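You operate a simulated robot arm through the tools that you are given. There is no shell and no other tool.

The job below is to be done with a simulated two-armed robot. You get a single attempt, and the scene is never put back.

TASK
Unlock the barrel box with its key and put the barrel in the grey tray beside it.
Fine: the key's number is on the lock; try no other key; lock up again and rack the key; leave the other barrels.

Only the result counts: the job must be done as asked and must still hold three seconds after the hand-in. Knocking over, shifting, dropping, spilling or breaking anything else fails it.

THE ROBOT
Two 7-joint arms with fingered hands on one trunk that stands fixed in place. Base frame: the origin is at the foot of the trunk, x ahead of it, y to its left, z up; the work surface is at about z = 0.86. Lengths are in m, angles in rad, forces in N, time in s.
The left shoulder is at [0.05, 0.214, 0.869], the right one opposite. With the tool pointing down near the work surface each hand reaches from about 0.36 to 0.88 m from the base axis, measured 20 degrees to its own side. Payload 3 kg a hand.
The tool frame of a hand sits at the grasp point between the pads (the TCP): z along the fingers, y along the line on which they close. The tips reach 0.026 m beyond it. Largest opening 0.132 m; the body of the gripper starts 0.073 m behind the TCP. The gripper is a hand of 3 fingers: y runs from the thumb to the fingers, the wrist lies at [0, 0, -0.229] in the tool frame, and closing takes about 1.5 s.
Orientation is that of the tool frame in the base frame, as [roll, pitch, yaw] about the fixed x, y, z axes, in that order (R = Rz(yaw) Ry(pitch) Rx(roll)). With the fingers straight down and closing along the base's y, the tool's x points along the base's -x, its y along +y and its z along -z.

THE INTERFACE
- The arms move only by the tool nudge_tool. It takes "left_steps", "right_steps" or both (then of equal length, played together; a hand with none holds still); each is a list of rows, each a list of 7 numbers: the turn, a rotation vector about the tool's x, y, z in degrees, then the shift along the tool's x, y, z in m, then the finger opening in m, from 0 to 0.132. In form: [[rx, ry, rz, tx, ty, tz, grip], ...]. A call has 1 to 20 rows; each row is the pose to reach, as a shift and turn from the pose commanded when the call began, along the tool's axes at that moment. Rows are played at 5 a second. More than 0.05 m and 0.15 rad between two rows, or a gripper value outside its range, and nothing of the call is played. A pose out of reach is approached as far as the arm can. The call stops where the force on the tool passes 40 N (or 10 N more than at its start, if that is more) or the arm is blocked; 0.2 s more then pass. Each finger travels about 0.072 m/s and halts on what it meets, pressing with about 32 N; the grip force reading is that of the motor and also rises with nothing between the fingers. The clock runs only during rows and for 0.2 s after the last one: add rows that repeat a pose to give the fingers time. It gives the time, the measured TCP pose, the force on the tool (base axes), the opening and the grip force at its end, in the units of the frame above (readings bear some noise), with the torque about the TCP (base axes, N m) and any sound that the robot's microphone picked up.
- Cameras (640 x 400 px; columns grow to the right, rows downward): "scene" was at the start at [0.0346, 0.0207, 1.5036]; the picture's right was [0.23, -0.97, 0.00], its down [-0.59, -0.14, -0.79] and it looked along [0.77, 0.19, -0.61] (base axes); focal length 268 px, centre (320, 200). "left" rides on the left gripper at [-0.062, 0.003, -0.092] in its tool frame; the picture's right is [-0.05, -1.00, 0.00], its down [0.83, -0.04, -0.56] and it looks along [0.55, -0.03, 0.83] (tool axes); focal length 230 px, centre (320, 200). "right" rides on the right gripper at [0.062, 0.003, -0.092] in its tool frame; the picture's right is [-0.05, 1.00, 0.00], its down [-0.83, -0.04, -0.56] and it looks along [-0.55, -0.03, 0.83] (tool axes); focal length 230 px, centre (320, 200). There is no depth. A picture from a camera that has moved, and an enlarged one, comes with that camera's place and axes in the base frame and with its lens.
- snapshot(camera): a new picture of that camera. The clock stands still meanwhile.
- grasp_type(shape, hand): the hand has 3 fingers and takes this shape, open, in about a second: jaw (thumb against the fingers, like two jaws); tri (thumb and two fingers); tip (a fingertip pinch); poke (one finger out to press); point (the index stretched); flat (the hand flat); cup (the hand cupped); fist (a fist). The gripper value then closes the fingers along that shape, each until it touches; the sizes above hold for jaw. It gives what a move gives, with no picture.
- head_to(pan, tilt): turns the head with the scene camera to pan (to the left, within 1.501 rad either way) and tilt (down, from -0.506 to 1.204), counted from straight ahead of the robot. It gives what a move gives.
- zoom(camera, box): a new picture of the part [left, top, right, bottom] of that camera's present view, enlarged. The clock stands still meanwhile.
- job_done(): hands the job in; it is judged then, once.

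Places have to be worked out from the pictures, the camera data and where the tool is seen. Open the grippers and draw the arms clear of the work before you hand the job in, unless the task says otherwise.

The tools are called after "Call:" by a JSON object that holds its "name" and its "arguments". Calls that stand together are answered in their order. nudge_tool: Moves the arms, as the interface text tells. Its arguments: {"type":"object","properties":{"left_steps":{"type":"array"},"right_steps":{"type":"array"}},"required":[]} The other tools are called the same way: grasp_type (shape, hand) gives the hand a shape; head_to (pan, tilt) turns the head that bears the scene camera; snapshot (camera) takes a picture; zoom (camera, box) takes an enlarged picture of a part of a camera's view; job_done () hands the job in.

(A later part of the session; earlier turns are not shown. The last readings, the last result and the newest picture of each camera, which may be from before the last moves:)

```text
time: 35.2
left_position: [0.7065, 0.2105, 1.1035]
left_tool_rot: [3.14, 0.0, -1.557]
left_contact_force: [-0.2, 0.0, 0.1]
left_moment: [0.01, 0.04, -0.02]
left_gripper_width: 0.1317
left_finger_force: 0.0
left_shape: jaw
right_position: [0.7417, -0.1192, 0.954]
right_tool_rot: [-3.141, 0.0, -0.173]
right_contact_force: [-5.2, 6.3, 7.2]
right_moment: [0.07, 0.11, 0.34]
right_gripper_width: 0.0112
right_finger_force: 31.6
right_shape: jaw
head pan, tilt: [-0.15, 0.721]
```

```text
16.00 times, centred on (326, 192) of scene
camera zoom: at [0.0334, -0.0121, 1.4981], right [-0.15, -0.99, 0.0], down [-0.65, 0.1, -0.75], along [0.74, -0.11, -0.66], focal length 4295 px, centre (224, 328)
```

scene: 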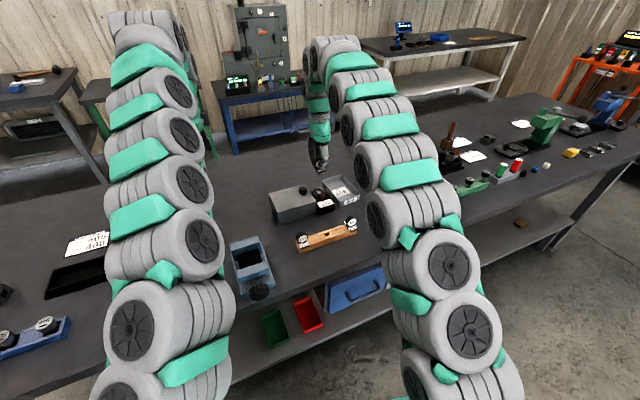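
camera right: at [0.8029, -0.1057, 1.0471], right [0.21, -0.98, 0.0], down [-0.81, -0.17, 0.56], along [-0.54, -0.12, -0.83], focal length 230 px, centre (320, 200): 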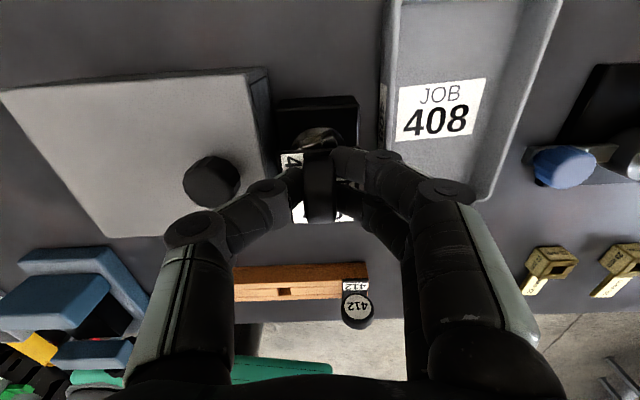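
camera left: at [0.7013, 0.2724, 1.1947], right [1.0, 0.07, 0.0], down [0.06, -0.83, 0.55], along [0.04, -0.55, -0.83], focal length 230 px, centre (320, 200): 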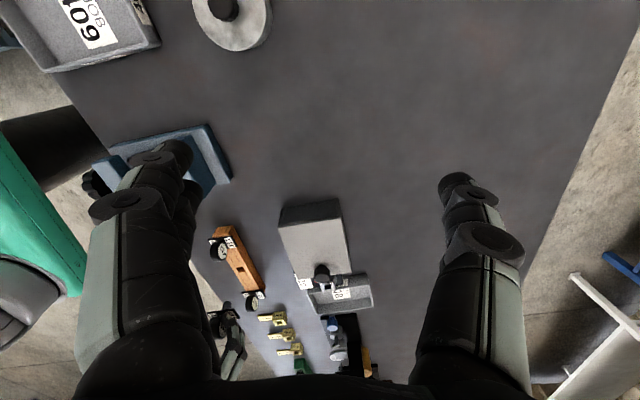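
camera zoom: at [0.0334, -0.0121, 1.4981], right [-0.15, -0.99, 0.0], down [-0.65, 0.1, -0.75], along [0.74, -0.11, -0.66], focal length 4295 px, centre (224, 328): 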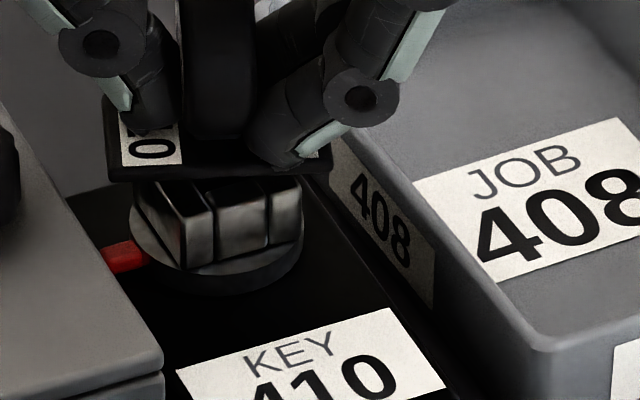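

The torque climbs but the lock doesn't move: that is the hard stop, pointer at the box. I'll back the hand off to unload the torque, open just enough to release the disc (the lid knob is close), and look.

Call:
{"name": "nudge_tool", "arguments": {"right_steps": [[0, 0, -4, 0, 0, 0, 0.005], [0, 0, -8, 0, 0, 0, 0.005], [0, 0, -8, 0, 0, 0, 0.015], [0, 0, -8, 0, 0, 0, 0.025], [0, 0, -8, 0, 0, 0, 0.03], [0, 0, -8, 0, 0, 0, 0.03], [0, 0, -8, 0, 0, 0, 0.03]]}}

Call:
{"name": "zoom", "arguments": {"camera": "scene", "box": [300, 170, 348, 206]}}

Call:
{"name": "snapshot", "arguments": {"camera": "right"}}

Call:
{"name": "zoom", "arguments": {"camera": "left", "box": [290, 250, 370, 310]}}

```text
time: 36.9
left_position: [0.7061, 0.2093, 1.1021]
left_tool_rot: [3.139, 0.001, -1.557]
left_contact_force: [0.3, 0.4, 0.1]
left_moment: [-0.01, -0.02, 0.03]
left_gripper_width: 0.1318
left_finger_force: 0.0
left_shape: jaw
right_position: [0.7422, -0.1192, 0.9548]
right_tool_rot: [3.141, -0.002, -0.033]
right_contact_force: [0.6, -0.3, -0.2]
right_moment: [0.03, 0.0, 0.0]
right_gripper_width: 0.0298
right_finger_force: 0.1
right_shape: jaw
head pan, tilt: [-0.15, 0.721]
```

```text
11.11 times, centred on (324, 188) of scene
camera zoom: at [0.0336, -0.0122, 1.4981], right [-0.15, -0.99, 0.0], down [-0.65, 0.1, -0.75], along [0.74, -0.11, -0.66], focal length 2983 px, centre (276, 333)
```

zoom: 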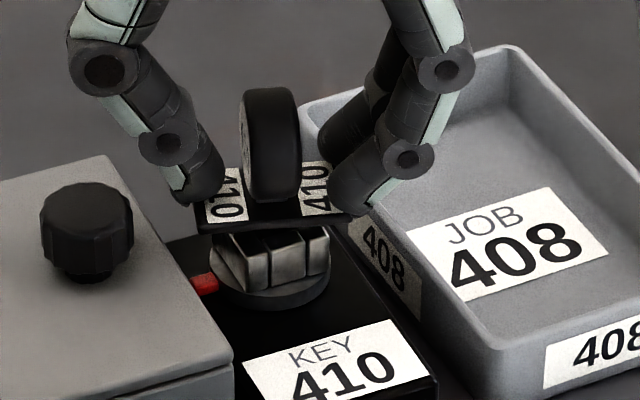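

```text
taken
camera right: at [0.8039, -0.1241, 1.0472], right [-0.09, -1.0, 0.0], down [-0.83, 0.07, 0.56], along [-0.55, 0.05, -0.83], focal length 230 px, centre (320, 200)
```

right: 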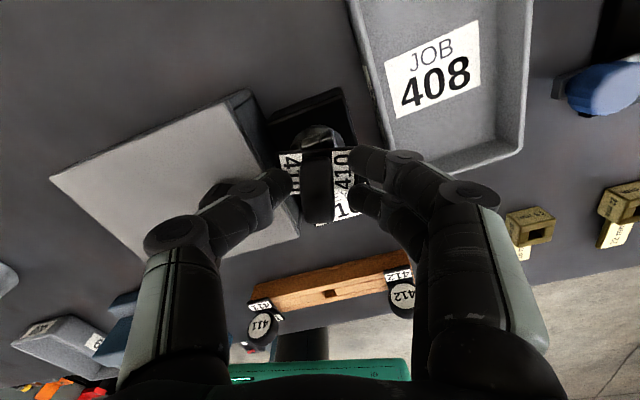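

```text
6.67 times, centred on (330, 280) of left
camera zoom: at [0.7014, 0.2718, 1.1946], right [1.0, 0.06, 0.0], down [0.05, -0.83, 0.55], along [0.03, -0.55, -0.83], focal length 1534 px, centre (253, -333)
```

zoom: 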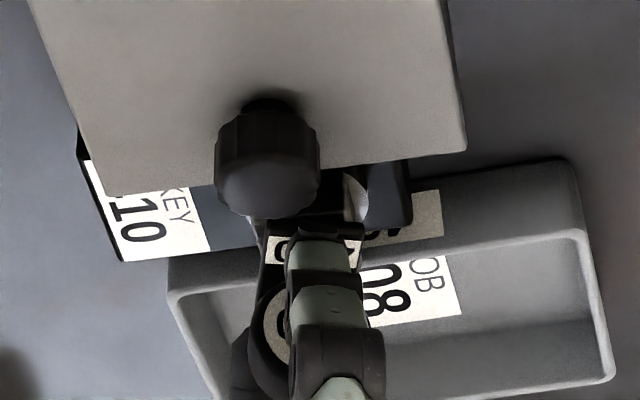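

The key stands free in the lock. Lifting the right hand straight up, clear of the key.

Call:
{"name": "nudge_tool", "arguments": {"right_steps": [[0, 0, 0, 0, 0, -0.01, 0.03], [0, 0, 0, 0, 0, -0.02, 0.03], [0, 0, 0, 0, 0, -0.035, 0.03], [0, 0, 0, 0, 0, -0.055, 0.03], [0, 0, 0, 0, 0, -0.08, 0.03], [0, 0, 0, 0, 0, -0.11, 0.03], [0, 0, 0, 0, 0, -0.11, 0.03]]}}

Call:
{"name": "zoom", "arguments": {"camera": "scene", "box": [262, 165, 352, 225]}}

Call:
{"name": "zoom", "arguments": {"camera": "left", "box": [280, 230, 380, 310]}}

Call:
{"name": "snapshot", "arguments": {"camera": "right"}}

```text
time: 38.5
left_position: [0.7064, 0.2095, 1.1024]
left_tool_rot: [3.14, 0.0, -1.559]
left_contact_force: [-0.2, 0.5, 0.2]
left_moment: [0.02, 0.02, -0.01]
left_gripper_width: 0.132
left_finger_force: 0.1
left_shape: jaw
right_position: [0.7418, -0.1175, 1.0635]
right_tool_rot: [3.141, 0.002, -0.035]
right_contact_force: [0.1, 0.2, 0.6]
right_moment: [-0.02, -0.01, 0.02]
right_gripper_width: 0.03
right_finger_force: 0.0
right_shape: jaw
head pan, tilt: [-0.15, 0.721]
```

```text
6.67 times, centred on (307, 195) of scene
camera zoom: at [0.0336, -0.0122, 1.4981], right [-0.15, -0.99, 0.0], down [-0.65, 0.1, -0.75], along [0.74, -0.11, -0.66], focal length 1790 px, centre (407, 233)
```

zoom: 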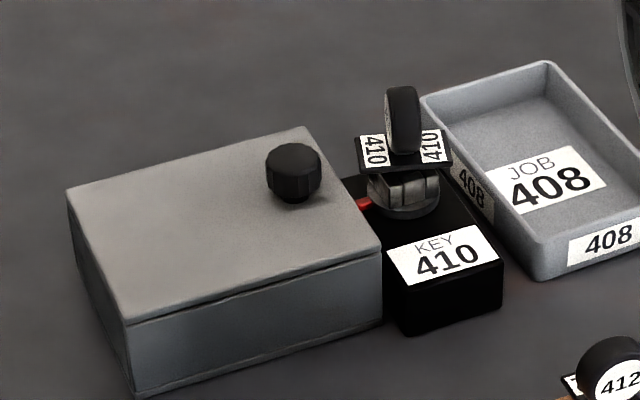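

```text
5.00 times, centred on (330, 270) of left
camera zoom: at [0.7014, 0.2718, 1.1946], right [1.0, 0.06, 0.0], down [0.05, -0.83, 0.55], along [0.03, -0.55, -0.83], focal length 1150 px, centre (270, -150)
```

zoom: 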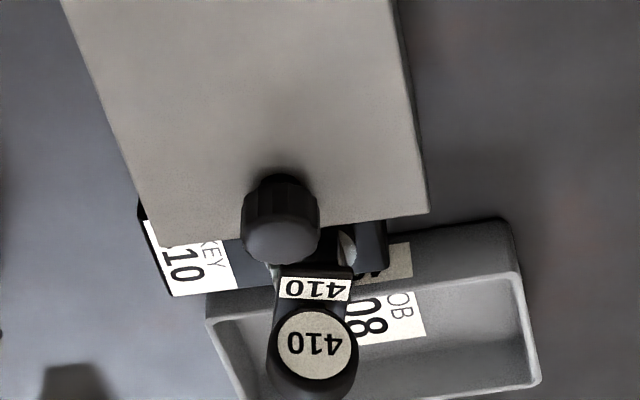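

```text
taken
camera right: at [0.8031, -0.1234, 1.1562], right [-0.09, -1.0, 0.0], down [-0.83, 0.07, 0.56], along [-0.55, 0.05, -0.83], focal length 230 px, centre (320, 200)
```

right: 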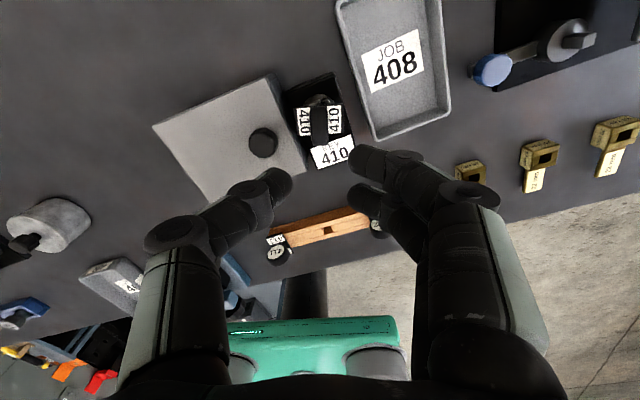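

The key stays upright in the turned lock, and the knob's top centre triangulates to about [0.7295, -0.061, 0.937]. I'll turn the right hand back to yaw 105° above the knob so the pinch axis is parallel to the lid's likely hinge at its left edge.

Call:
{"name": "nudge_tool", "arguments": {"right_steps": [[0, 0, -8, -0.001, -0.004, -0.01, 0.04], [0, 0, -16, -0.002, -0.008, -0.02, 0.05], [0, 0, -24, -0.003, -0.012, -0.02, 0.06], [0, 0, -32, -0.005, -0.016, -0.02, 0.06], [0, 0, -40, -0.006, -0.02, -0.02, 0.06], [0, 0, -48, -0.007, -0.025, -0.02, 0.06], [0, 0, -56, -0.008, -0.03, -0.02, 0.06], [0, 0, -64, -0.009, -0.035, -0.02, 0.06], [0, 0, -72, -0.01, -0.04, -0.02, 0.06], [0, 0, -80, -0.011, -0.045, -0.02, 0.06], [0, 0, -88, -0.012, -0.05, -0.02, 0.06], [0, 0, -96, -0.013, -0.053, -0.02, 0.06], [0, 0, -104, -0.0144, -0.056, -0.02, 0.06], [0, 0, -107, -0.0144, -0.056, -0.02, 0.06], [0, 0, -107, -0.0144, -0.056, -0.02, 0.06]]}}

Call:
{"name": "snapshot", "arguments": {"camera": "right"}}

Call:
{"name": "zoom", "arguments": {"camera": "right", "box": [240, 40, 400, 200]}}

Call:
{"name": "snapshot", "arguments": {"camera": "left"}}

```text
time: 41.6
left_position: [0.7065, 0.2095, 1.103]
left_tool_rot: [3.139, -0.001, -1.559]
left_contact_force: [-0.6, 0.0, 0.2]
left_moment: [0.01, 0.0, -0.02]
left_gripper_width: 0.1319
left_finger_force: 0.0
left_shape: jaw
right_position: [0.7302, -0.0623, 1.0837]
right_tool_rot: [3.141, 0.002, 1.836]
right_contact_force: [-0.2, -0.3, 0.5]
right_moment: [-0.03, 0.01, -0.03]
right_gripper_width: 0.0592
right_finger_force: 0.1
right_shape: jaw
head pan, tilt: [-0.15, 0.721]
```

```text
taken
camera right: at [0.7175, -0.0024, 1.1774], right [0.98, 0.21, 0.0], down [0.18, -0.81, 0.56], along [0.12, -0.54, -0.83], focal length 230 px, centre (320, 200)
```

right: 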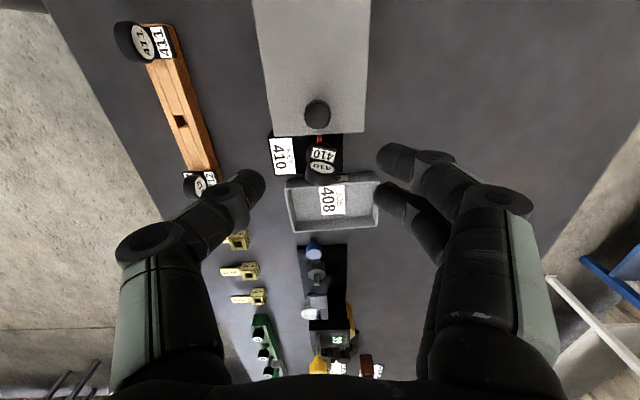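

```text
2.50 times, centred on (320, 120) of right
camera zoom: at [0.7175, -0.0024, 1.1774], right [0.98, 0.21, 0.0], down [0.18, -0.81, 0.56], along [0.12, -0.54, -0.83], focal length 575 px, centre (320, 400)
```

zoom: 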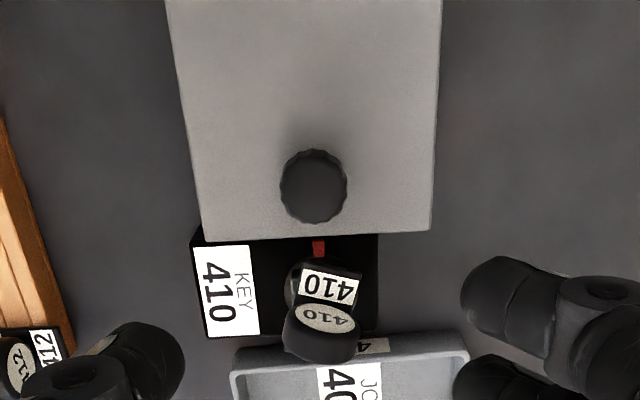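

```text
taken
camera left: at [0.7014, 0.2718, 1.1946], right [1.0, 0.06, 0.0], down [0.05, -0.83, 0.55], along [0.03, -0.55, -0.83], focal length 230 px, centre (320, 200)
```

left: 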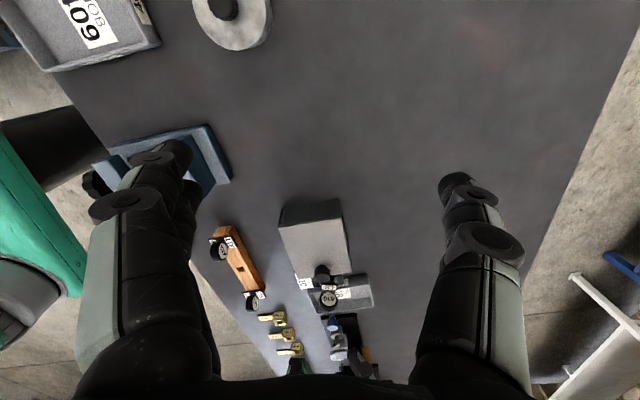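

Knob centre is about 4 mm to the tool's +x and 2.5 mm to -y of the TCP. I'll correct and descend to straddle the knob with the tips just above the lid.

Call:
{"name": "nudge_tool", "arguments": {"right_steps": [[0, 0, 0, 0.0037, -0.0025, 0.025, 0.06], [0, 0, 0, 0.0037, -0.0025, 0.055, 0.06], [0, 0, 0, 0.0037, -0.0025, 0.085, 0.055], [0, 0, 0, 0.0037, -0.0025, 0.11, 0.05], [0, 0, 0, 0.0037, -0.0025, 0.125, 0.05], [0, 0, 0, 0.0037, -0.0025, 0.13, 0.05], [0, 0, 0, 0.0037, -0.0025, 0.13, 0.05]]}}

Call:
{"name": "snapshot", "arguments": {"camera": "right"}}

Call:
{"name": "zoom", "arguments": {"camera": "left", "box": [280, 230, 380, 310]}}

Call:
{"name": "zoom", "arguments": {"camera": "scene", "box": [262, 165, 352, 225]}}

```text
time: 43.2
left_position: [0.7053, 0.2097, 1.1023]
left_tool_rot: [3.139, 0.0, -1.558]
left_contact_force: [0.2, 0.1, -0.5]
left_moment: [0.01, 0.01, 0.02]
left_gripper_width: 0.1321
left_finger_force: 0.0
left_shape: jaw
right_position: [0.7259, -0.0592, 0.9544]
right_tool_rot: [3.141, 0.001, 1.834]
right_contact_force: [-0.1, 0.0, 0.4]
right_moment: [0.01, -0.02, 0.04]
right_gripper_width: 0.0505
right_finger_force: 0.1
right_shape: jaw
head pan, tilt: [-0.15, 0.721]
```

```text
taken
camera right: at [0.7131, 0.0018, 1.0474], right [0.98, 0.21, 0.0], down [0.17, -0.81, 0.56], along [0.12, -0.54, -0.83], focal length 230 px, centre (320, 200)
```

right: 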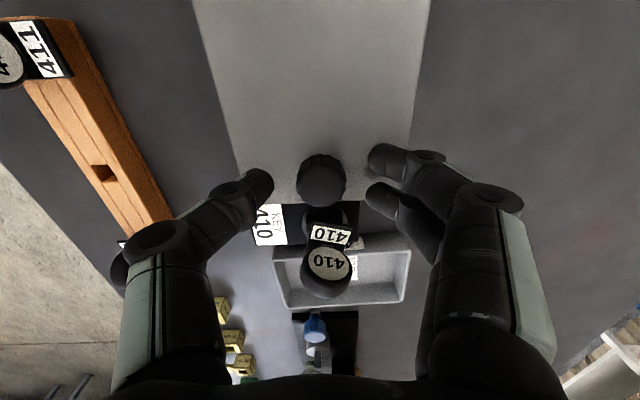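

```text
5.00 times, centred on (330, 270) of left
camera zoom: at [0.7014, 0.2718, 1.1946], right [1.0, 0.06, 0.0], down [0.05, -0.83, 0.55], along [0.03, -0.55, -0.83], focal length 1150 px, centre (270, -150)
```

zoom: 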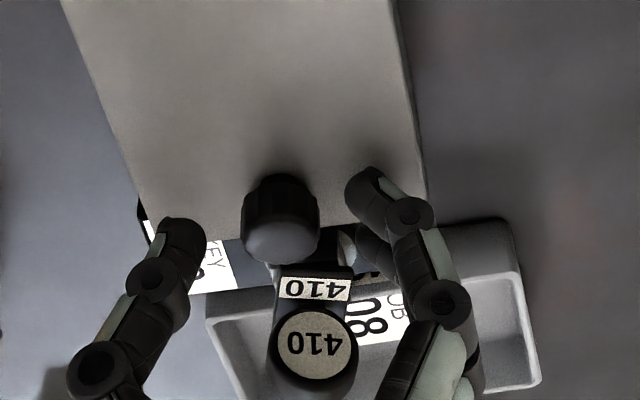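

```text
6.67 times, centred on (307, 195) of scene
camera zoom: at [0.0336, -0.0122, 1.4981], right [-0.15, -0.99, 0.0], down [-0.65, 0.1, -0.75], along [0.74, -0.11, -0.66], focal length 1790 px, centre (407, 233)
```

zoom: 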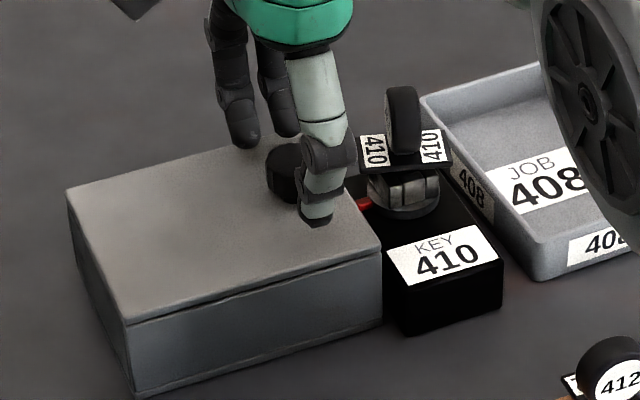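

The knob is centred between the fingers. I'll go down the last 11 mm and close on it.

Call:
{"name": "nudge_tool", "arguments": {"right_steps": [[0, 0, 0, 0, 0, 0.006, 0.05], [0, 0, 0, 0, 0, 0.011, 0.05], [0, 0, 0, 0, 0, 0.011, 0.04], [0, 0, 0, 0, 0, 0.011, 0.03], [0, 0, 0, 0, 0, 0.011, 0.02], [0, 0, 0, 0, 0, 0.011, 0.015], [0, 0, 0, 0, 0, 0.011, 0.015], [0, 0, 0, 0, 0, 0.011, 0.015]]}}

Call:
{"name": "snapshot", "arguments": {"camera": "right"}}

Call:
{"name": "zoom", "arguments": {"camera": "scene", "box": [262, 165, 352, 225]}}

```text
time: 45.0
left_position: [0.7063, 0.2093, 1.1045]
left_tool_rot: [3.14, 0.001, -1.558]
left_contact_force: [-0.1, -0.1, 0.6]
left_moment: [0.02, -0.01, 0.01]
left_gripper_width: 0.1318
left_finger_force: 0.1
left_shape: jaw
right_position: [0.7248, -0.0587, 0.9435]
right_tool_rot: [-3.141, 0.0, 1.835]
right_contact_force: [-7.2, 0.4, 1.3]
right_moment: [-0.01, 0.24, -0.09]
right_gripper_width: 0.0211
right_finger_force: 32.4
right_shape: jaw
head pan, tilt: [-0.15, 0.721]
```

```text
taken
camera right: at [0.7133, 0.0013, 1.0365], right [0.98, 0.21, 0.0], down [0.17, -0.81, 0.56], along [0.12, -0.54, -0.83], focal length 230 px, centre (320, 200)
```

right: 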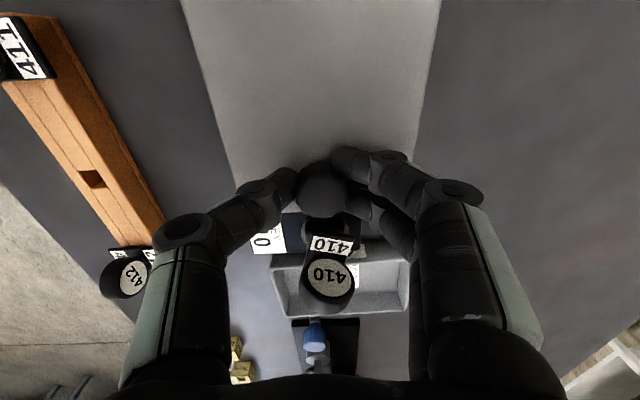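

```text
6.67 times, centred on (307, 195) of scene
camera zoom: at [0.0334, -0.0122, 1.4981], right [-0.15, -0.99, 0.0], down [-0.65, 0.1, -0.75], along [0.74, -0.11, -0.66], focal length 1790 px, centre (407, 233)
```

zoom: 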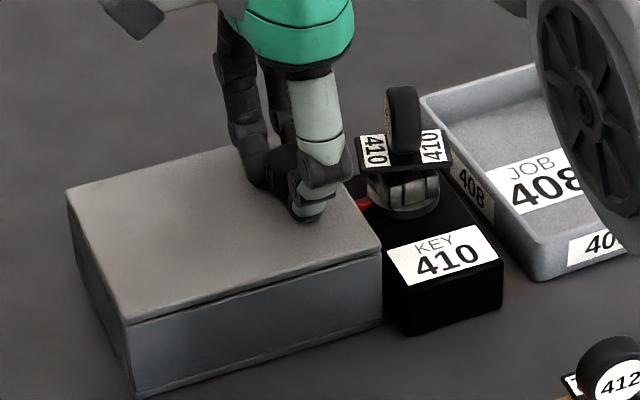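

The knob is held at 32 N. I'll test-lift 3 mm to see whether the lid swings up, checking force before going further.

Call:
{"name": "nudge_tool", "arguments": {"right_steps": [[0, -0.8, 0, 0.0004, 0, -0.0015, 0.015], [0, -1.6, 0, 0.0008, 0, -0.003, 0.015], [0, -1.6, 0, 0.0008, 0, -0.003, 0.015]]}}

Call:
{"name": "zoom", "arguments": {"camera": "scene", "box": [262, 165, 352, 225]}}

Call:
{"name": "zoom", "arguments": {"camera": "left", "box": [260, 190, 380, 290]}}

```text
time: 45.9
left_position: [0.7065, 0.2102, 1.103]
left_tool_rot: [3.14, -0.001, -1.558]
left_contact_force: [-0.2, 0.3, -0.1]
left_moment: [0.0, 0.0, 0.0]
left_gripper_width: 0.1318
left_finger_force: 0.1
left_shape: jaw
right_position: [0.7257, -0.0584, 0.9441]
right_tool_rot: [-3.14, 0.028, 1.834]
right_contact_force: [-6.0, 3.5, -21.7]
right_moment: [0.08, 0.13, -0.07]
right_gripper_width: 0.0196
right_finger_force: 32.2
right_shape: jaw
head pan, tilt: [-0.15, 0.721]
```

```text
6.67 times, centred on (307, 195) of scene
camera zoom: at [0.0338, -0.0121, 1.4981], right [-0.15, -0.99, 0.0], down [-0.65, 0.1, -0.75], along [0.74, -0.11, -0.66], focal length 1790 px, centre (407, 233)
```

zoom: 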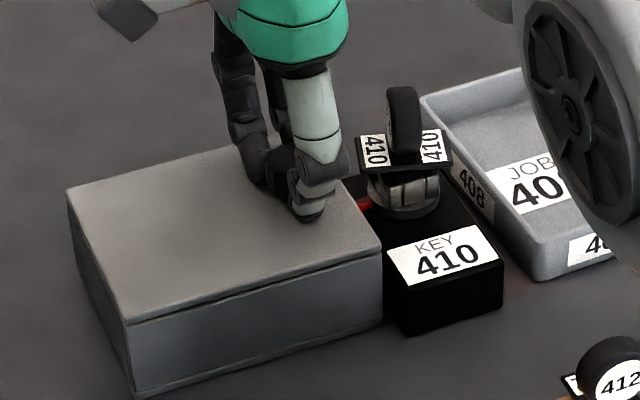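

```text
4.00 times, centred on (320, 240) of left
camera zoom: at [0.7015, 0.2719, 1.1945], right [1.0, 0.06, 0.0], down [0.05, -0.83, 0.55], along [0.03, -0.55, -0.83], focal length 920 px, centre (320, 40)
```

zoom: 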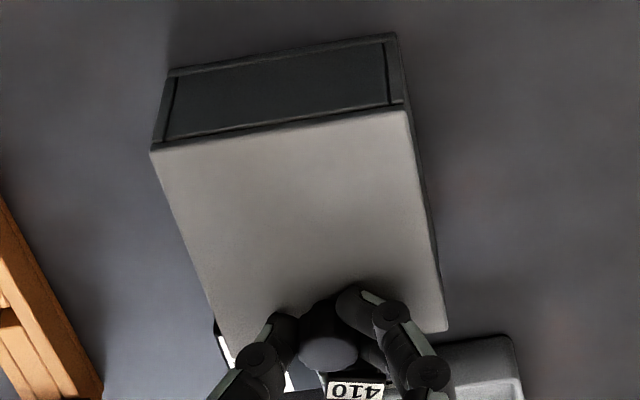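

Lifting meets over 20 N with barely any motion, so the lid does not hinge up here (it may slide). I'll undo the lift and test a gentle push toward the box's left end instead.

Call:
{"name": "nudge_tool", "arguments": {"right_steps": [[0, 0.8, 0, -0.0004, 0, 0.0015, 0.015], [0, 1.6, 0, -0.0008, 0, 0.003, 0.015], [0, 1.6, 0, 0.001, 0, 0.003, 0.015], [0, 1.6, 0, 0.003, 0, 0.003, 0.015], [0, 1.6, 0, 0.004, 0, 0.003, 0.015], [0, 1.6, 0, 0.004, 0, 0.003, 0.015]]}}

Call:
{"name": "zoom", "arguments": {"camera": "scene", "box": [262, 165, 352, 225]}}

Call:
{"name": "zoom", "arguments": {"camera": "left", "box": [260, 190, 380, 290]}}

```text
time: 47.2
left_position: [0.7068, 0.2105, 1.104]
left_tool_rot: [3.141, 0.0, -1.559]
left_contact_force: [0.0, 1.0, 1.0]
left_moment: [0.02, 0.01, -0.01]
left_gripper_width: 0.1319
left_finger_force: 0.0
left_shape: jaw
right_position: [0.7247, -0.0553, 0.9439]
right_tool_rot: [3.14, 0.0, 1.832]
right_contact_force: [-8.5, -3.6, 8.6]
right_moment: [-0.12, 0.35, -0.13]
right_gripper_width: 0.0193
right_finger_force: 32.0
right_shape: jaw
head pan, tilt: [-0.15, 0.721]
```

```text
6.67 times, centred on (307, 195) of scene
camera zoom: at [0.0333, -0.0122, 1.4981], right [-0.15, -0.99, 0.0], down [-0.65, 0.1, -0.75], along [0.74, -0.11, -0.66], focal length 1790 px, centre (407, 233)
```

zoom: 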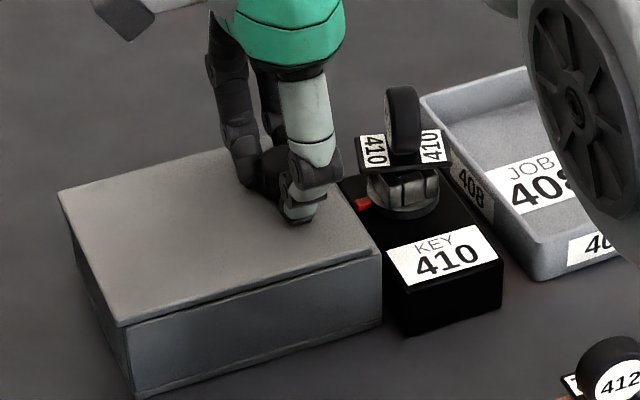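

```text
4.00 times, centred on (320, 240) of left
camera zoom: at [0.7012, 0.2717, 1.1948], right [1.0, 0.06, 0.0], down [0.05, -0.83, 0.55], along [0.03, -0.55, -0.83], focal length 920 px, centre (320, 40)
```

zoom: 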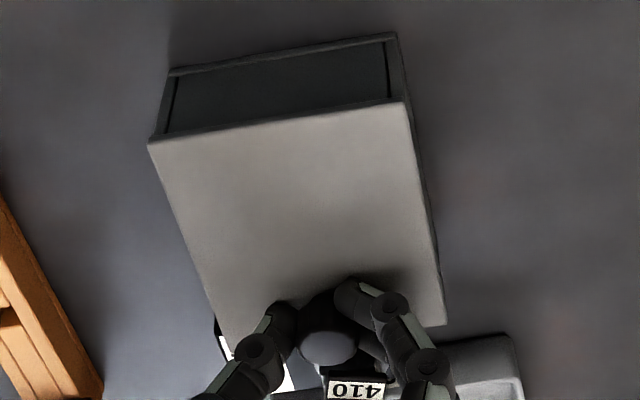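

The lid slid 3–4 mm to the left with only a few newtons while the box stayed put: it is a sliding lid. I'll first back the left hand away to give the right hand room, keeping its view.

Call:
{"name": "nudge_tool", "arguments": {"left_steps": [[0, 0, 0, -0.015, 0, -0.015, 0.132], [0, 0, 0, -0.03, 0, -0.03, 0.132], [0, 0, 0, -0.045, 0, -0.045, 0.132], [0, 0, 0, -0.06, 0, -0.06, 0.132], [0, 0, 0, -0.06, 0, -0.06, 0.132]]}}

Call:
{"name": "snapshot", "arguments": {"camera": "left"}}

```text
time: 48.5
left_position: [0.6959, 0.2624, 1.1393]
left_tool_rot: [-3.141, 0.001, -1.559]
left_contact_force: [-0.5, -0.2, 0.0]
left_moment: [0.0, 0.01, 0.0]
left_gripper_width: 0.1319
left_finger_force: 0.2
left_shape: jaw
left hand out of reach, approached as far as the arm can: row 1, 2, 3, 4, 5
right_position: [0.7246, -0.0558, 0.9435]
right_tool_rot: [-3.141, 0.001, 1.834]
right_contact_force: [-9.8, -3.2, 15.9]
right_moment: [-0.13, 0.46, -0.16]
right_gripper_width: 0.0196
right_finger_force: 31.8
right_shape: jaw
head pan, tilt: [-0.15, 0.721]
```

```text
taken
camera left: at [0.6915, 0.324, 1.2299], right [1.0, 0.06, 0.0], down [0.05, -0.83, 0.55], along [0.03, -0.55, -0.83], focal length 230 px, centre (320, 200)
```

left: 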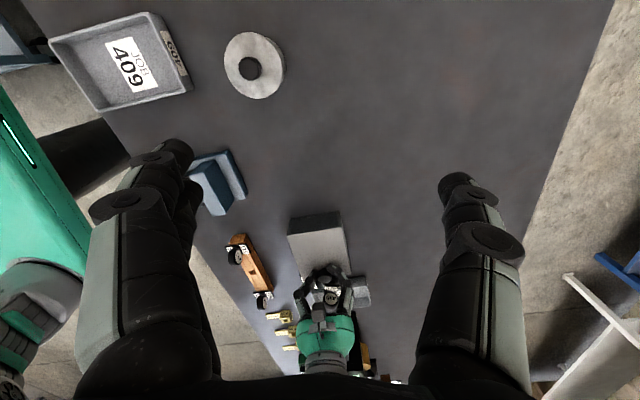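

The left hand is clear and still sees the box. I'll relieve the small side loads and slide the lid about 40 mm to the left.

Call:
{"name": "nudge_tool", "arguments": {"right_steps": [[0, 0, 0, 0, -0.001, -0.001, 0.015], [0, 0, 0, 0.005, -0.001, -0.001, 0.015], [0, 0, 0, 0.01, -0.001, -0.001, 0.015], [0, 0, 0, 0.016, -0.0008, -0.001, 0.015], [0, 0, 0, 0.022, -0.0006, -0.001, 0.015], [0, 0, 0, 0.028, -0.0005, -0.001, 0.015], [0, 0, 0, 0.034, -0.0004, -0.001, 0.015], [0, 0, 0, 0.04, -0.0003, -0.001, 0.015], [0, 0, 0, 0.04, -0.0003, -0.001, 0.015]]}}

Call:
{"name": "zoom", "arguments": {"camera": "scene", "box": [252, 165, 352, 230]}}

Call:
{"name": "snapshot", "arguments": {"camera": "right"}}

```text
time: 50.5
left_position: [0.6971, 0.2622, 1.139]
left_tool_rot: [-3.141, 0.002, -1.561]
left_contact_force: [0.5, 0.2, 0.4]
left_moment: [-0.03, 0.01, -0.02]
left_gripper_width: 0.1319
left_finger_force: 0.0
left_shape: jaw
right_position: [0.7137, -0.0162, 0.9433]
right_tool_rot: [3.141, 0.0, 1.835]
right_contact_force: [0.3, -1.1, -0.7]
right_moment: [-0.03, -0.02, -0.13]
right_gripper_width: 0.0195
right_finger_force: 31.6
right_shape: jaw
head pan, tilt: [-0.15, 0.721]
```

```text
6.15 times, centred on (302, 198) of scene
camera zoom: at [0.0336, -0.0122, 1.4981], right [-0.15, -0.99, 0.0], down [-0.65, 0.1, -0.75], along [0.74, -0.11, -0.66], focal length 1652 px, centre (431, 215)
```

zoom: 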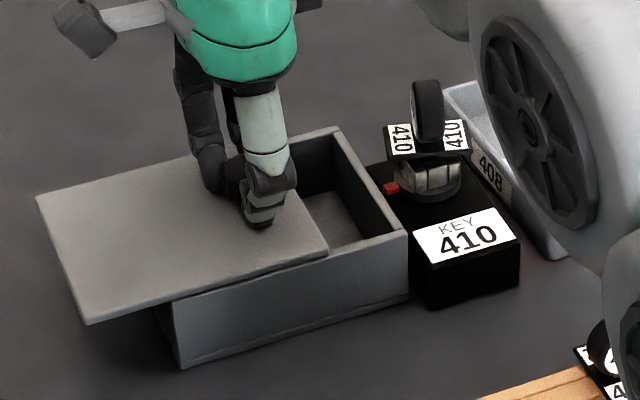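

```text
taken
camera right: at [0.7012, 0.0446, 1.0368], right [0.98, 0.21, 0.0], down [0.17, -0.81, 0.56], along [0.12, -0.54, -0.83], focal length 230 px, centre (320, 200)
```

right: 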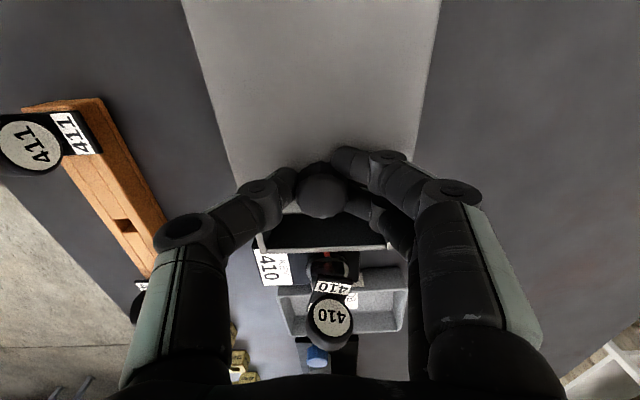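

The lid slides freely, exposing the box interior. I'll continue another 35 mm and look inside.

Call:
{"name": "nudge_tool", "arguments": {"right_steps": [[0, 0, 0, 0.006, 0.0001, 0, 0.015], [0, 0, 0, 0.012, 0.0002, 0, 0.015], [0, 0, 0, 0.018, 0.0003, 0, 0.015], [0, 0, 0, 0.024, 0.0004, 0, 0.015], [0, 0, 0, 0.03, 0.0005, 0, 0.015], [0, 0, 0, 0.035, 0.0006, 0, 0.015], [0, 0, 0, 0.035, 0.0006, 0, 0.015]]}}

Call:
{"name": "zoom", "arguments": {"camera": "scene", "box": [252, 165, 352, 230]}}

Call:
{"name": "zoom", "arguments": {"camera": "left", "box": [270, 200, 390, 320]}}

```text
time: 52.0
left_position: [0.6961, 0.2616, 1.1381]
left_tool_rot: [-3.141, 0.001, -1.559]
left_contact_force: [0.4, 0.6, -1.2]
left_moment: [-0.02, 0.02, 0.01]
left_gripper_width: 0.1317
left_finger_force: 0.0
left_shape: jaw
right_position: [0.7056, 0.0179, 0.9454]
right_tool_rot: [3.14, -0.001, 1.835]
right_contact_force: [-14.6, -3.9, 5.4]
right_moment: [-0.17, 0.43, -0.13]
right_gripper_width: 0.02
right_finger_force: 31.8
right_shape: jaw
head pan, tilt: [-0.15, 0.721]
```

```text
6.15 times, centred on (302, 198) of scene
camera zoom: at [0.0333, -0.0123, 1.4981], right [-0.15, -0.99, 0.0], down [-0.65, 0.1, -0.75], along [0.74, -0.11, -0.66], focal length 1652 px, centre (431, 215)
```

zoom: 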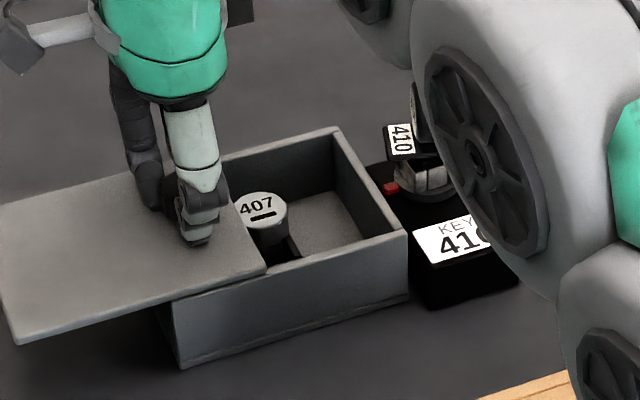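

```text
3.33 times, centred on (330, 260) of left
camera zoom: at [0.6916, 0.3239, 1.2298], right [1.0, 0.06, 0.0], down [0.05, -0.83, 0.55], along [0.03, -0.55, -0.83], focal length 767 px, centre (287, 0)
```

zoom: 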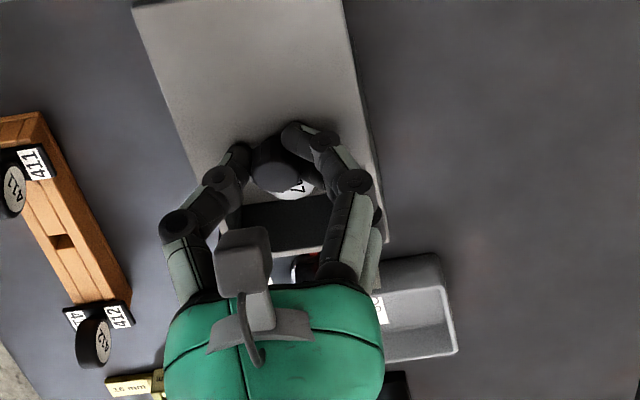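

Inside stands a barrel marked 407, so there may be several barrels; I need the lid fully open to see them all. I'll trim the side load and slide further.

Call:
{"name": "nudge_tool", "arguments": {"right_steps": [[0, 0, 0, 0, -0.0015, 0, 0.015], [0, 0, 0, 0.005, -0.0015, 0, 0.015], [0, 0, 0, 0.01, -0.0015, 0, 0.015], [0, 0, 0, 0.015, -0.0015, 0, 0.015], [0, 0, 0, 0.02, -0.0015, 0, 0.015], [0, 0, 0, 0.02, -0.0015, 0, 0.015]]}}

Call:
{"name": "zoom", "arguments": {"camera": "scene", "box": [242, 165, 352, 235]}}

Call:
{"name": "snapshot", "arguments": {"camera": "scene"}}

```text
time: 53.5
left_position: [0.6974, 0.2632, 1.1388]
left_tool_rot: [3.139, 0.002, -1.557]
left_contact_force: [0.0, 0.5, 0.3]
left_moment: [-0.02, 0.02, 0.04]
left_gripper_width: 0.1316
left_finger_force: 0.1
left_shape: jaw
right_position: [0.6997, 0.0373, 0.944]
right_tool_rot: [-3.141, -0.001, 1.834]
right_contact_force: [-0.4, -1.0, -6.6]
right_moment: [-0.03, -0.01, -0.12]
right_gripper_width: 0.0194
right_finger_force: 32.1
right_shape: jaw
head pan, tilt: [-0.15, 0.721]
```

```text
5.71 times, centred on (297, 200) of scene
camera zoom: at [0.0337, -0.0122, 1.4981], right [-0.15, -0.99, 0.0], down [-0.65, 0.1, -0.75], along [0.74, -0.11, -0.66], focal length 1534 px, centre (451, 200)
```

zoom: 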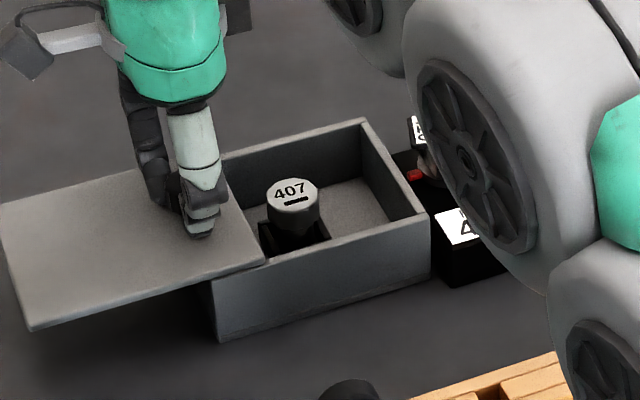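

```text
taken
```

scene: 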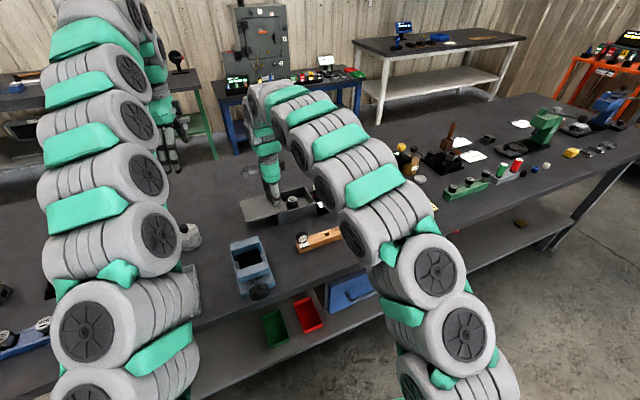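

The lid has slid about 96 mm and the box holds a single barrel (407), centred near [0.72, -0.022]. I'll push the lid a little further for more finger room, watching for the end stop.

Call:
{"name": "nudge_tool", "arguments": {"right_steps": [[0, 0, 0, 0.004, 0, -0.0005, 0.015], [0, 0, 0, 0.008, 0, -0.0005, 0.015], [0, 0, 0, 0.011, 0, -0.0005, 0.015], [0, 0, 0, 0.011, 0, -0.0005, 0.015]]}}

Call:
{"name": "zoom", "arguments": {"camera": "scene", "box": [242, 165, 352, 235]}}

```text
time: 54.5
left_position: [0.6969, 0.2607, 1.1376]
left_tool_rot: [3.141, 0.003, -1.561]
left_contact_force: [-0.1, -0.2, -0.1]
left_moment: [0.0, 0.0, 0.03]
left_gripper_width: 0.1315
left_finger_force: 0.1
left_shape: jaw
right_position: [0.6968, 0.0452, 0.9443]
right_tool_rot: [3.141, 0.002, 1.831]
right_contact_force: [6.9, -27.7, -9.0]
right_moment: [-0.46, -0.15, -0.01]
right_gripper_width: 0.019
right_finger_force: 32.2
right_shape: jaw
head pan, tilt: [-0.15, 0.721]
```

```text
5.71 times, centred on (297, 200) of scene
camera zoom: at [0.0338, -0.0127, 1.4981], right [-0.15, -0.99, 0.0], down [-0.65, 0.1, -0.75], along [0.74, -0.11, -0.66], focal length 1534 px, centre (451, 200)
```

zoom: 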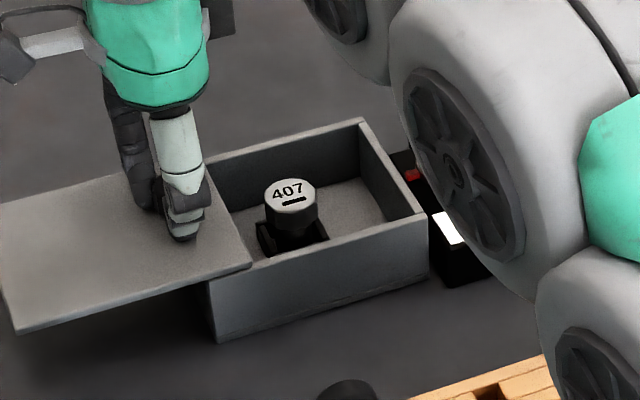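

That is the end stop (28 N). I'll relax 3 mm, release the knob, and lift straight up to look into the box.

Call:
{"name": "nudge_tool", "arguments": {"right_steps": [[0, 0, 0, -0.003, 0, 0, 0.015], [0, 0, 0, -0.003, 0, 0, 0.03], [0, 0, 0, -0.003, 0, 0, 0.045], [0, 0, 0, -0.003, 0, 0, 0.05], [0, 0, 0, -0.003, 0, -0.01, 0.05], [0, 0, 0, -0.003, 0, -0.03, 0.05], [0, 0, 0, -0.003, 0, -0.06, 0.05], [0, 0, 0, -0.003, 0, -0.09, 0.05], [0, 0, 0, -0.003, 0, -0.12, 0.05], [0, 0, 0, -0.003, 0, -0.12, 0.05]]}}

Call:
{"name": "snapshot", "arguments": {"camera": "right"}}

Call:
{"name": "zoom", "arguments": {"camera": "scene", "box": [242, 165, 352, 235]}}

Call:
{"name": "zoom", "arguments": {"camera": "right", "box": [240, 100, 400, 260]}}

```text
time: 56.6
left_position: [0.6962, 0.2624, 1.1379]
left_tool_rot: [3.141, 0.002, -1.559]
left_contact_force: [-0.3, 0.7, 0.1]
left_moment: [0.03, 0.04, -0.01]
left_gripper_width: 0.1317
left_finger_force: 0.1
left_shape: jaw
right_position: [0.697, 0.0446, 1.0639]
right_tool_rot: [-3.139, -0.001, 1.834]
right_contact_force: [0.3, -0.4, -0.4]
right_moment: [-0.02, -0.01, -0.05]
right_gripper_width: 0.0497
right_finger_force: 0.0
right_shape: jaw
head pan, tilt: [-0.15, 0.721]
```

```text
taken
camera right: at [0.6843, 0.1045, 1.157], right [0.98, 0.21, 0.0], down [0.17, -0.81, 0.56], along [0.12, -0.54, -0.83], focal length 230 px, centre (320, 200)
```

right: 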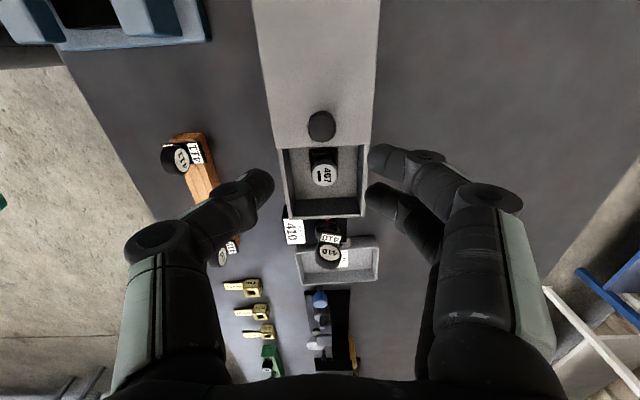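

```text
5.71 times, centred on (297, 200) of scene
camera zoom: at [0.0336, -0.0122, 1.4981], right [-0.15, -0.99, 0.0], down [-0.65, 0.1, -0.75], along [0.74, -0.11, -0.66], focal length 1534 px, centre (451, 200)
```

zoom: 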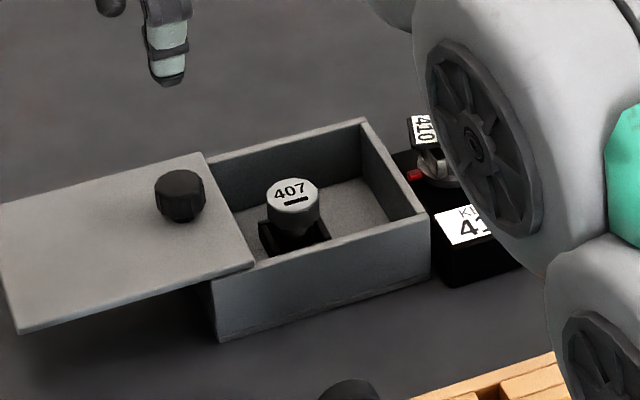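

```text
2.50 times, centred on (320, 180) of right
camera zoom: at [0.6843, 0.1045, 1.157], right [0.98, 0.21, 0.0], down [0.17, -0.81, 0.56], along [0.12, -0.54, -0.83], focal length 575 px, centre (320, 250)
```

zoom: 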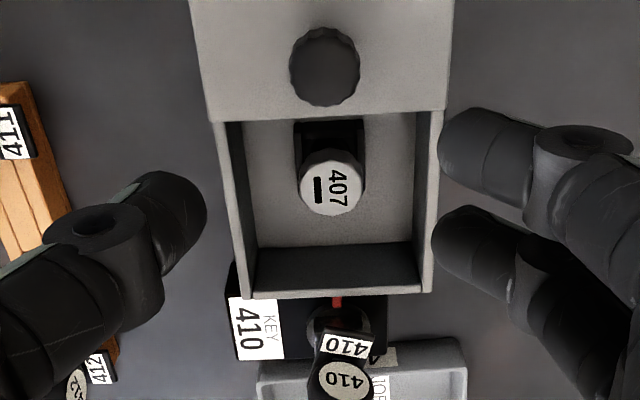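

The lid stays open, and the barrel's top centre comes out near [0.716, -0.0215, 0.907], about 30 mm across, standing in a black nest. I'll move above it and partly down to check alignment.

Call:
{"name": "nudge_tool", "arguments": {"right_steps": [[0, 0, 0, -0.02, 0.0004, 0, 0.055], [0, 0, 0, -0.045, 0.0008, 0, 0.06], [0, 0, 0, -0.0687, 0.0012, 0, 0.064], [0, 0, 0, -0.0687, 0.0012, 0.02, 0.064], [0, 0, 0, -0.0687, 0.0012, 0.045, 0.064], [0, 0, 0, -0.0687, 0.0012, 0.07, 0.064], [0, 0, 0, -0.0687, 0.0012, 0.09, 0.064], [0, 0, 0, -0.0687, 0.0012, 0.09, 0.064]]}}

Call:
{"name": "snapshot", "arguments": {"camera": "right"}}

Call:
{"name": "zoom", "arguments": {"camera": "right", "box": [240, 80, 400, 240]}}

Call:
{"name": "zoom", "arguments": {"camera": "scene", "box": [242, 165, 352, 235]}}

```text
time: 58.5
left_position: [0.697, 0.2617, 1.1386]
left_tool_rot: [-3.14, 0.002, -1.558]
left_contact_force: [-0.6, -0.1, -0.4]
left_moment: [-0.04, -0.03, 0.01]
left_gripper_width: 0.132
left_finger_force: 0.0
left_shape: jaw
right_position: [0.7167, -0.0228, 0.9752]
right_tool_rot: [-3.142, -0.001, 1.834]
right_contact_force: [0.0, -0.3, 0.2]
right_moment: [0.01, -0.01, -0.02]
right_gripper_width: 0.0636
right_finger_force: 0.1
right_shape: jaw
head pan, tilt: [-0.15, 0.721]
```

```text
taken
camera right: at [0.7053, 0.0378, 1.0685], right [0.98, 0.21, 0.0], down [0.17, -0.81, 0.56], along [0.12, -0.54, -0.83], focal length 230 px, centre (320, 200)
```

right: 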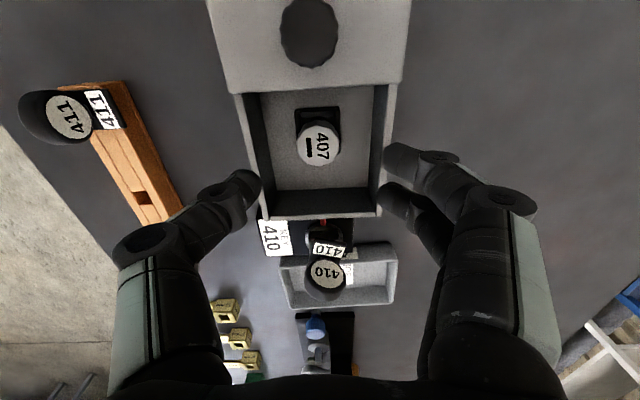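

```text
2.50 times, centred on (320, 160) of right
camera zoom: at [0.7053, 0.0378, 1.0685], right [0.98, 0.21, 0.0], down [0.17, -0.81, 0.56], along [0.12, -0.54, -0.83], focal length 575 px, centre (320, 300)
```

zoom: 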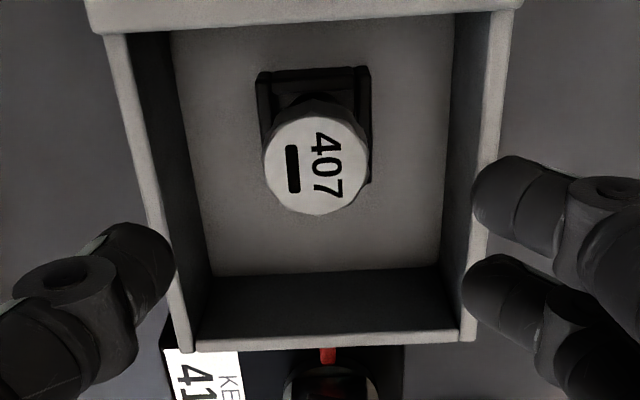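

```text
5.71 times, centred on (297, 200) of scene
camera zoom: at [0.0336, -0.0122, 1.4981], right [-0.15, -0.99, 0.0], down [-0.65, 0.1, -0.75], along [0.74, -0.11, -0.66], focal length 1534 px, centre (451, 200)
```

zoom: 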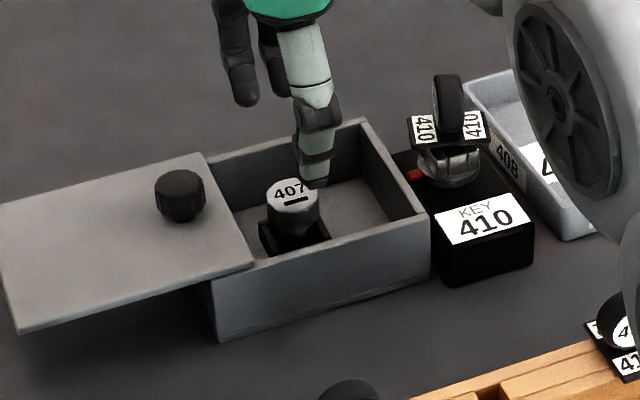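

The barrel is within 2 mm of centre. I'll narrow the opening to 50 mm so the fingers clear the box walls, correct the offset, and descend so the tips stop just above the nest.

Call:
{"name": "nudge_tool", "arguments": {"right_steps": [[0, 0, 0, 0.002, -0.0009, 0.0, 0.055], [0, 0, 0, 0.002, -0.0009, 0.01, 0.05], [0, 0, 0, 0.002, -0.0009, 0.025, 0.05], [0, 0, 0, 0.002, -0.0009, 0.04, 0.05], [0, 0, 0, 0.002, -0.0009, 0.04, 0.05]]}}

Call:
{"name": "snapshot", "arguments": {"camera": "right"}}

Call:
{"name": "zoom", "arguments": {"camera": "scene", "box": [242, 165, 352, 235]}}

Call:
{"name": "zoom", "arguments": {"camera": "left", "box": [270, 200, 390, 320]}}

```text
time: 59.6
left_position: [0.6959, 0.2619, 1.1377]
left_tool_rot: [3.14, 0.002, -1.559]
left_contact_force: [-0.5, -1.0, -0.4]
left_moment: [-0.01, -0.02, 0.0]
left_gripper_width: 0.1319
left_finger_force: 0.0
left_shape: jaw
right_position: [0.7152, -0.0195, 0.9339]
right_tool_rot: [-3.14, -0.001, 1.835]
right_contact_force: [0.5, 0.1, -0.8]
right_moment: [0.0, -0.01, -0.03]
right_gripper_width: 0.0506
right_finger_force: 0.1
right_shape: jaw
head pan, tilt: [-0.15, 0.721]
```

```text
taken
camera right: at [0.7027, 0.0399, 1.0276], right [0.98, 0.21, 0.0], down [0.17, -0.81, 0.56], along [0.12, -0.54, -0.83], focal length 230 px, centre (320, 200)
```

right: 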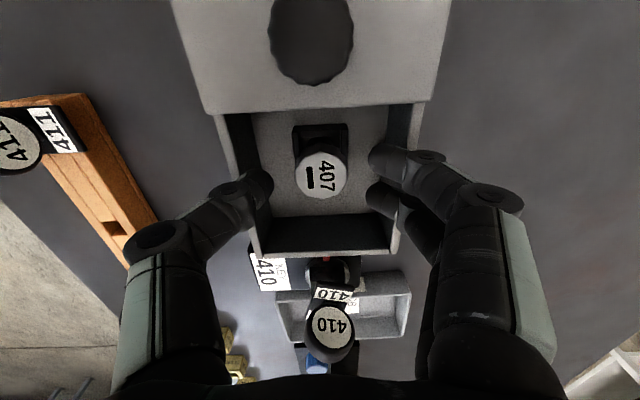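

```text
5.71 times, centred on (297, 200) of scene
camera zoom: at [0.0336, -0.0122, 1.4981], right [-0.15, -0.99, 0.0], down [-0.65, 0.1, -0.75], along [0.74, -0.11, -0.66], focal length 1534 px, centre (451, 200)
```

zoom: 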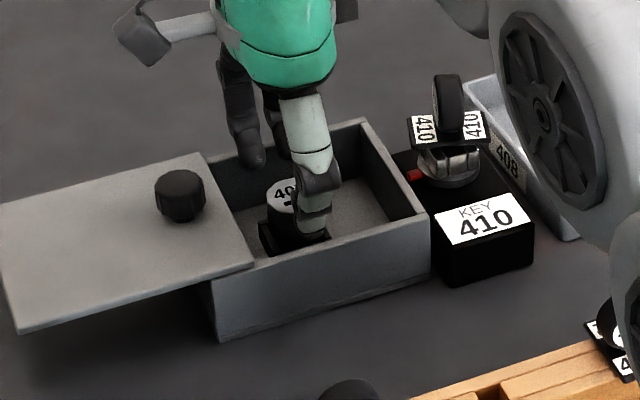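

```text
3.33 times, centred on (330, 260) of left
camera zoom: at [0.6918, 0.324, 1.2297], right [1.0, 0.06, 0.0], down [0.05, -0.83, 0.55], along [0.03, -0.55, -0.83], focal length 767 px, centre (287, 0)
```

zoom: 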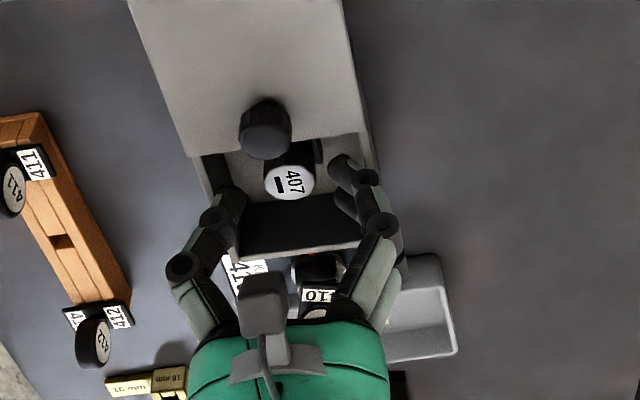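

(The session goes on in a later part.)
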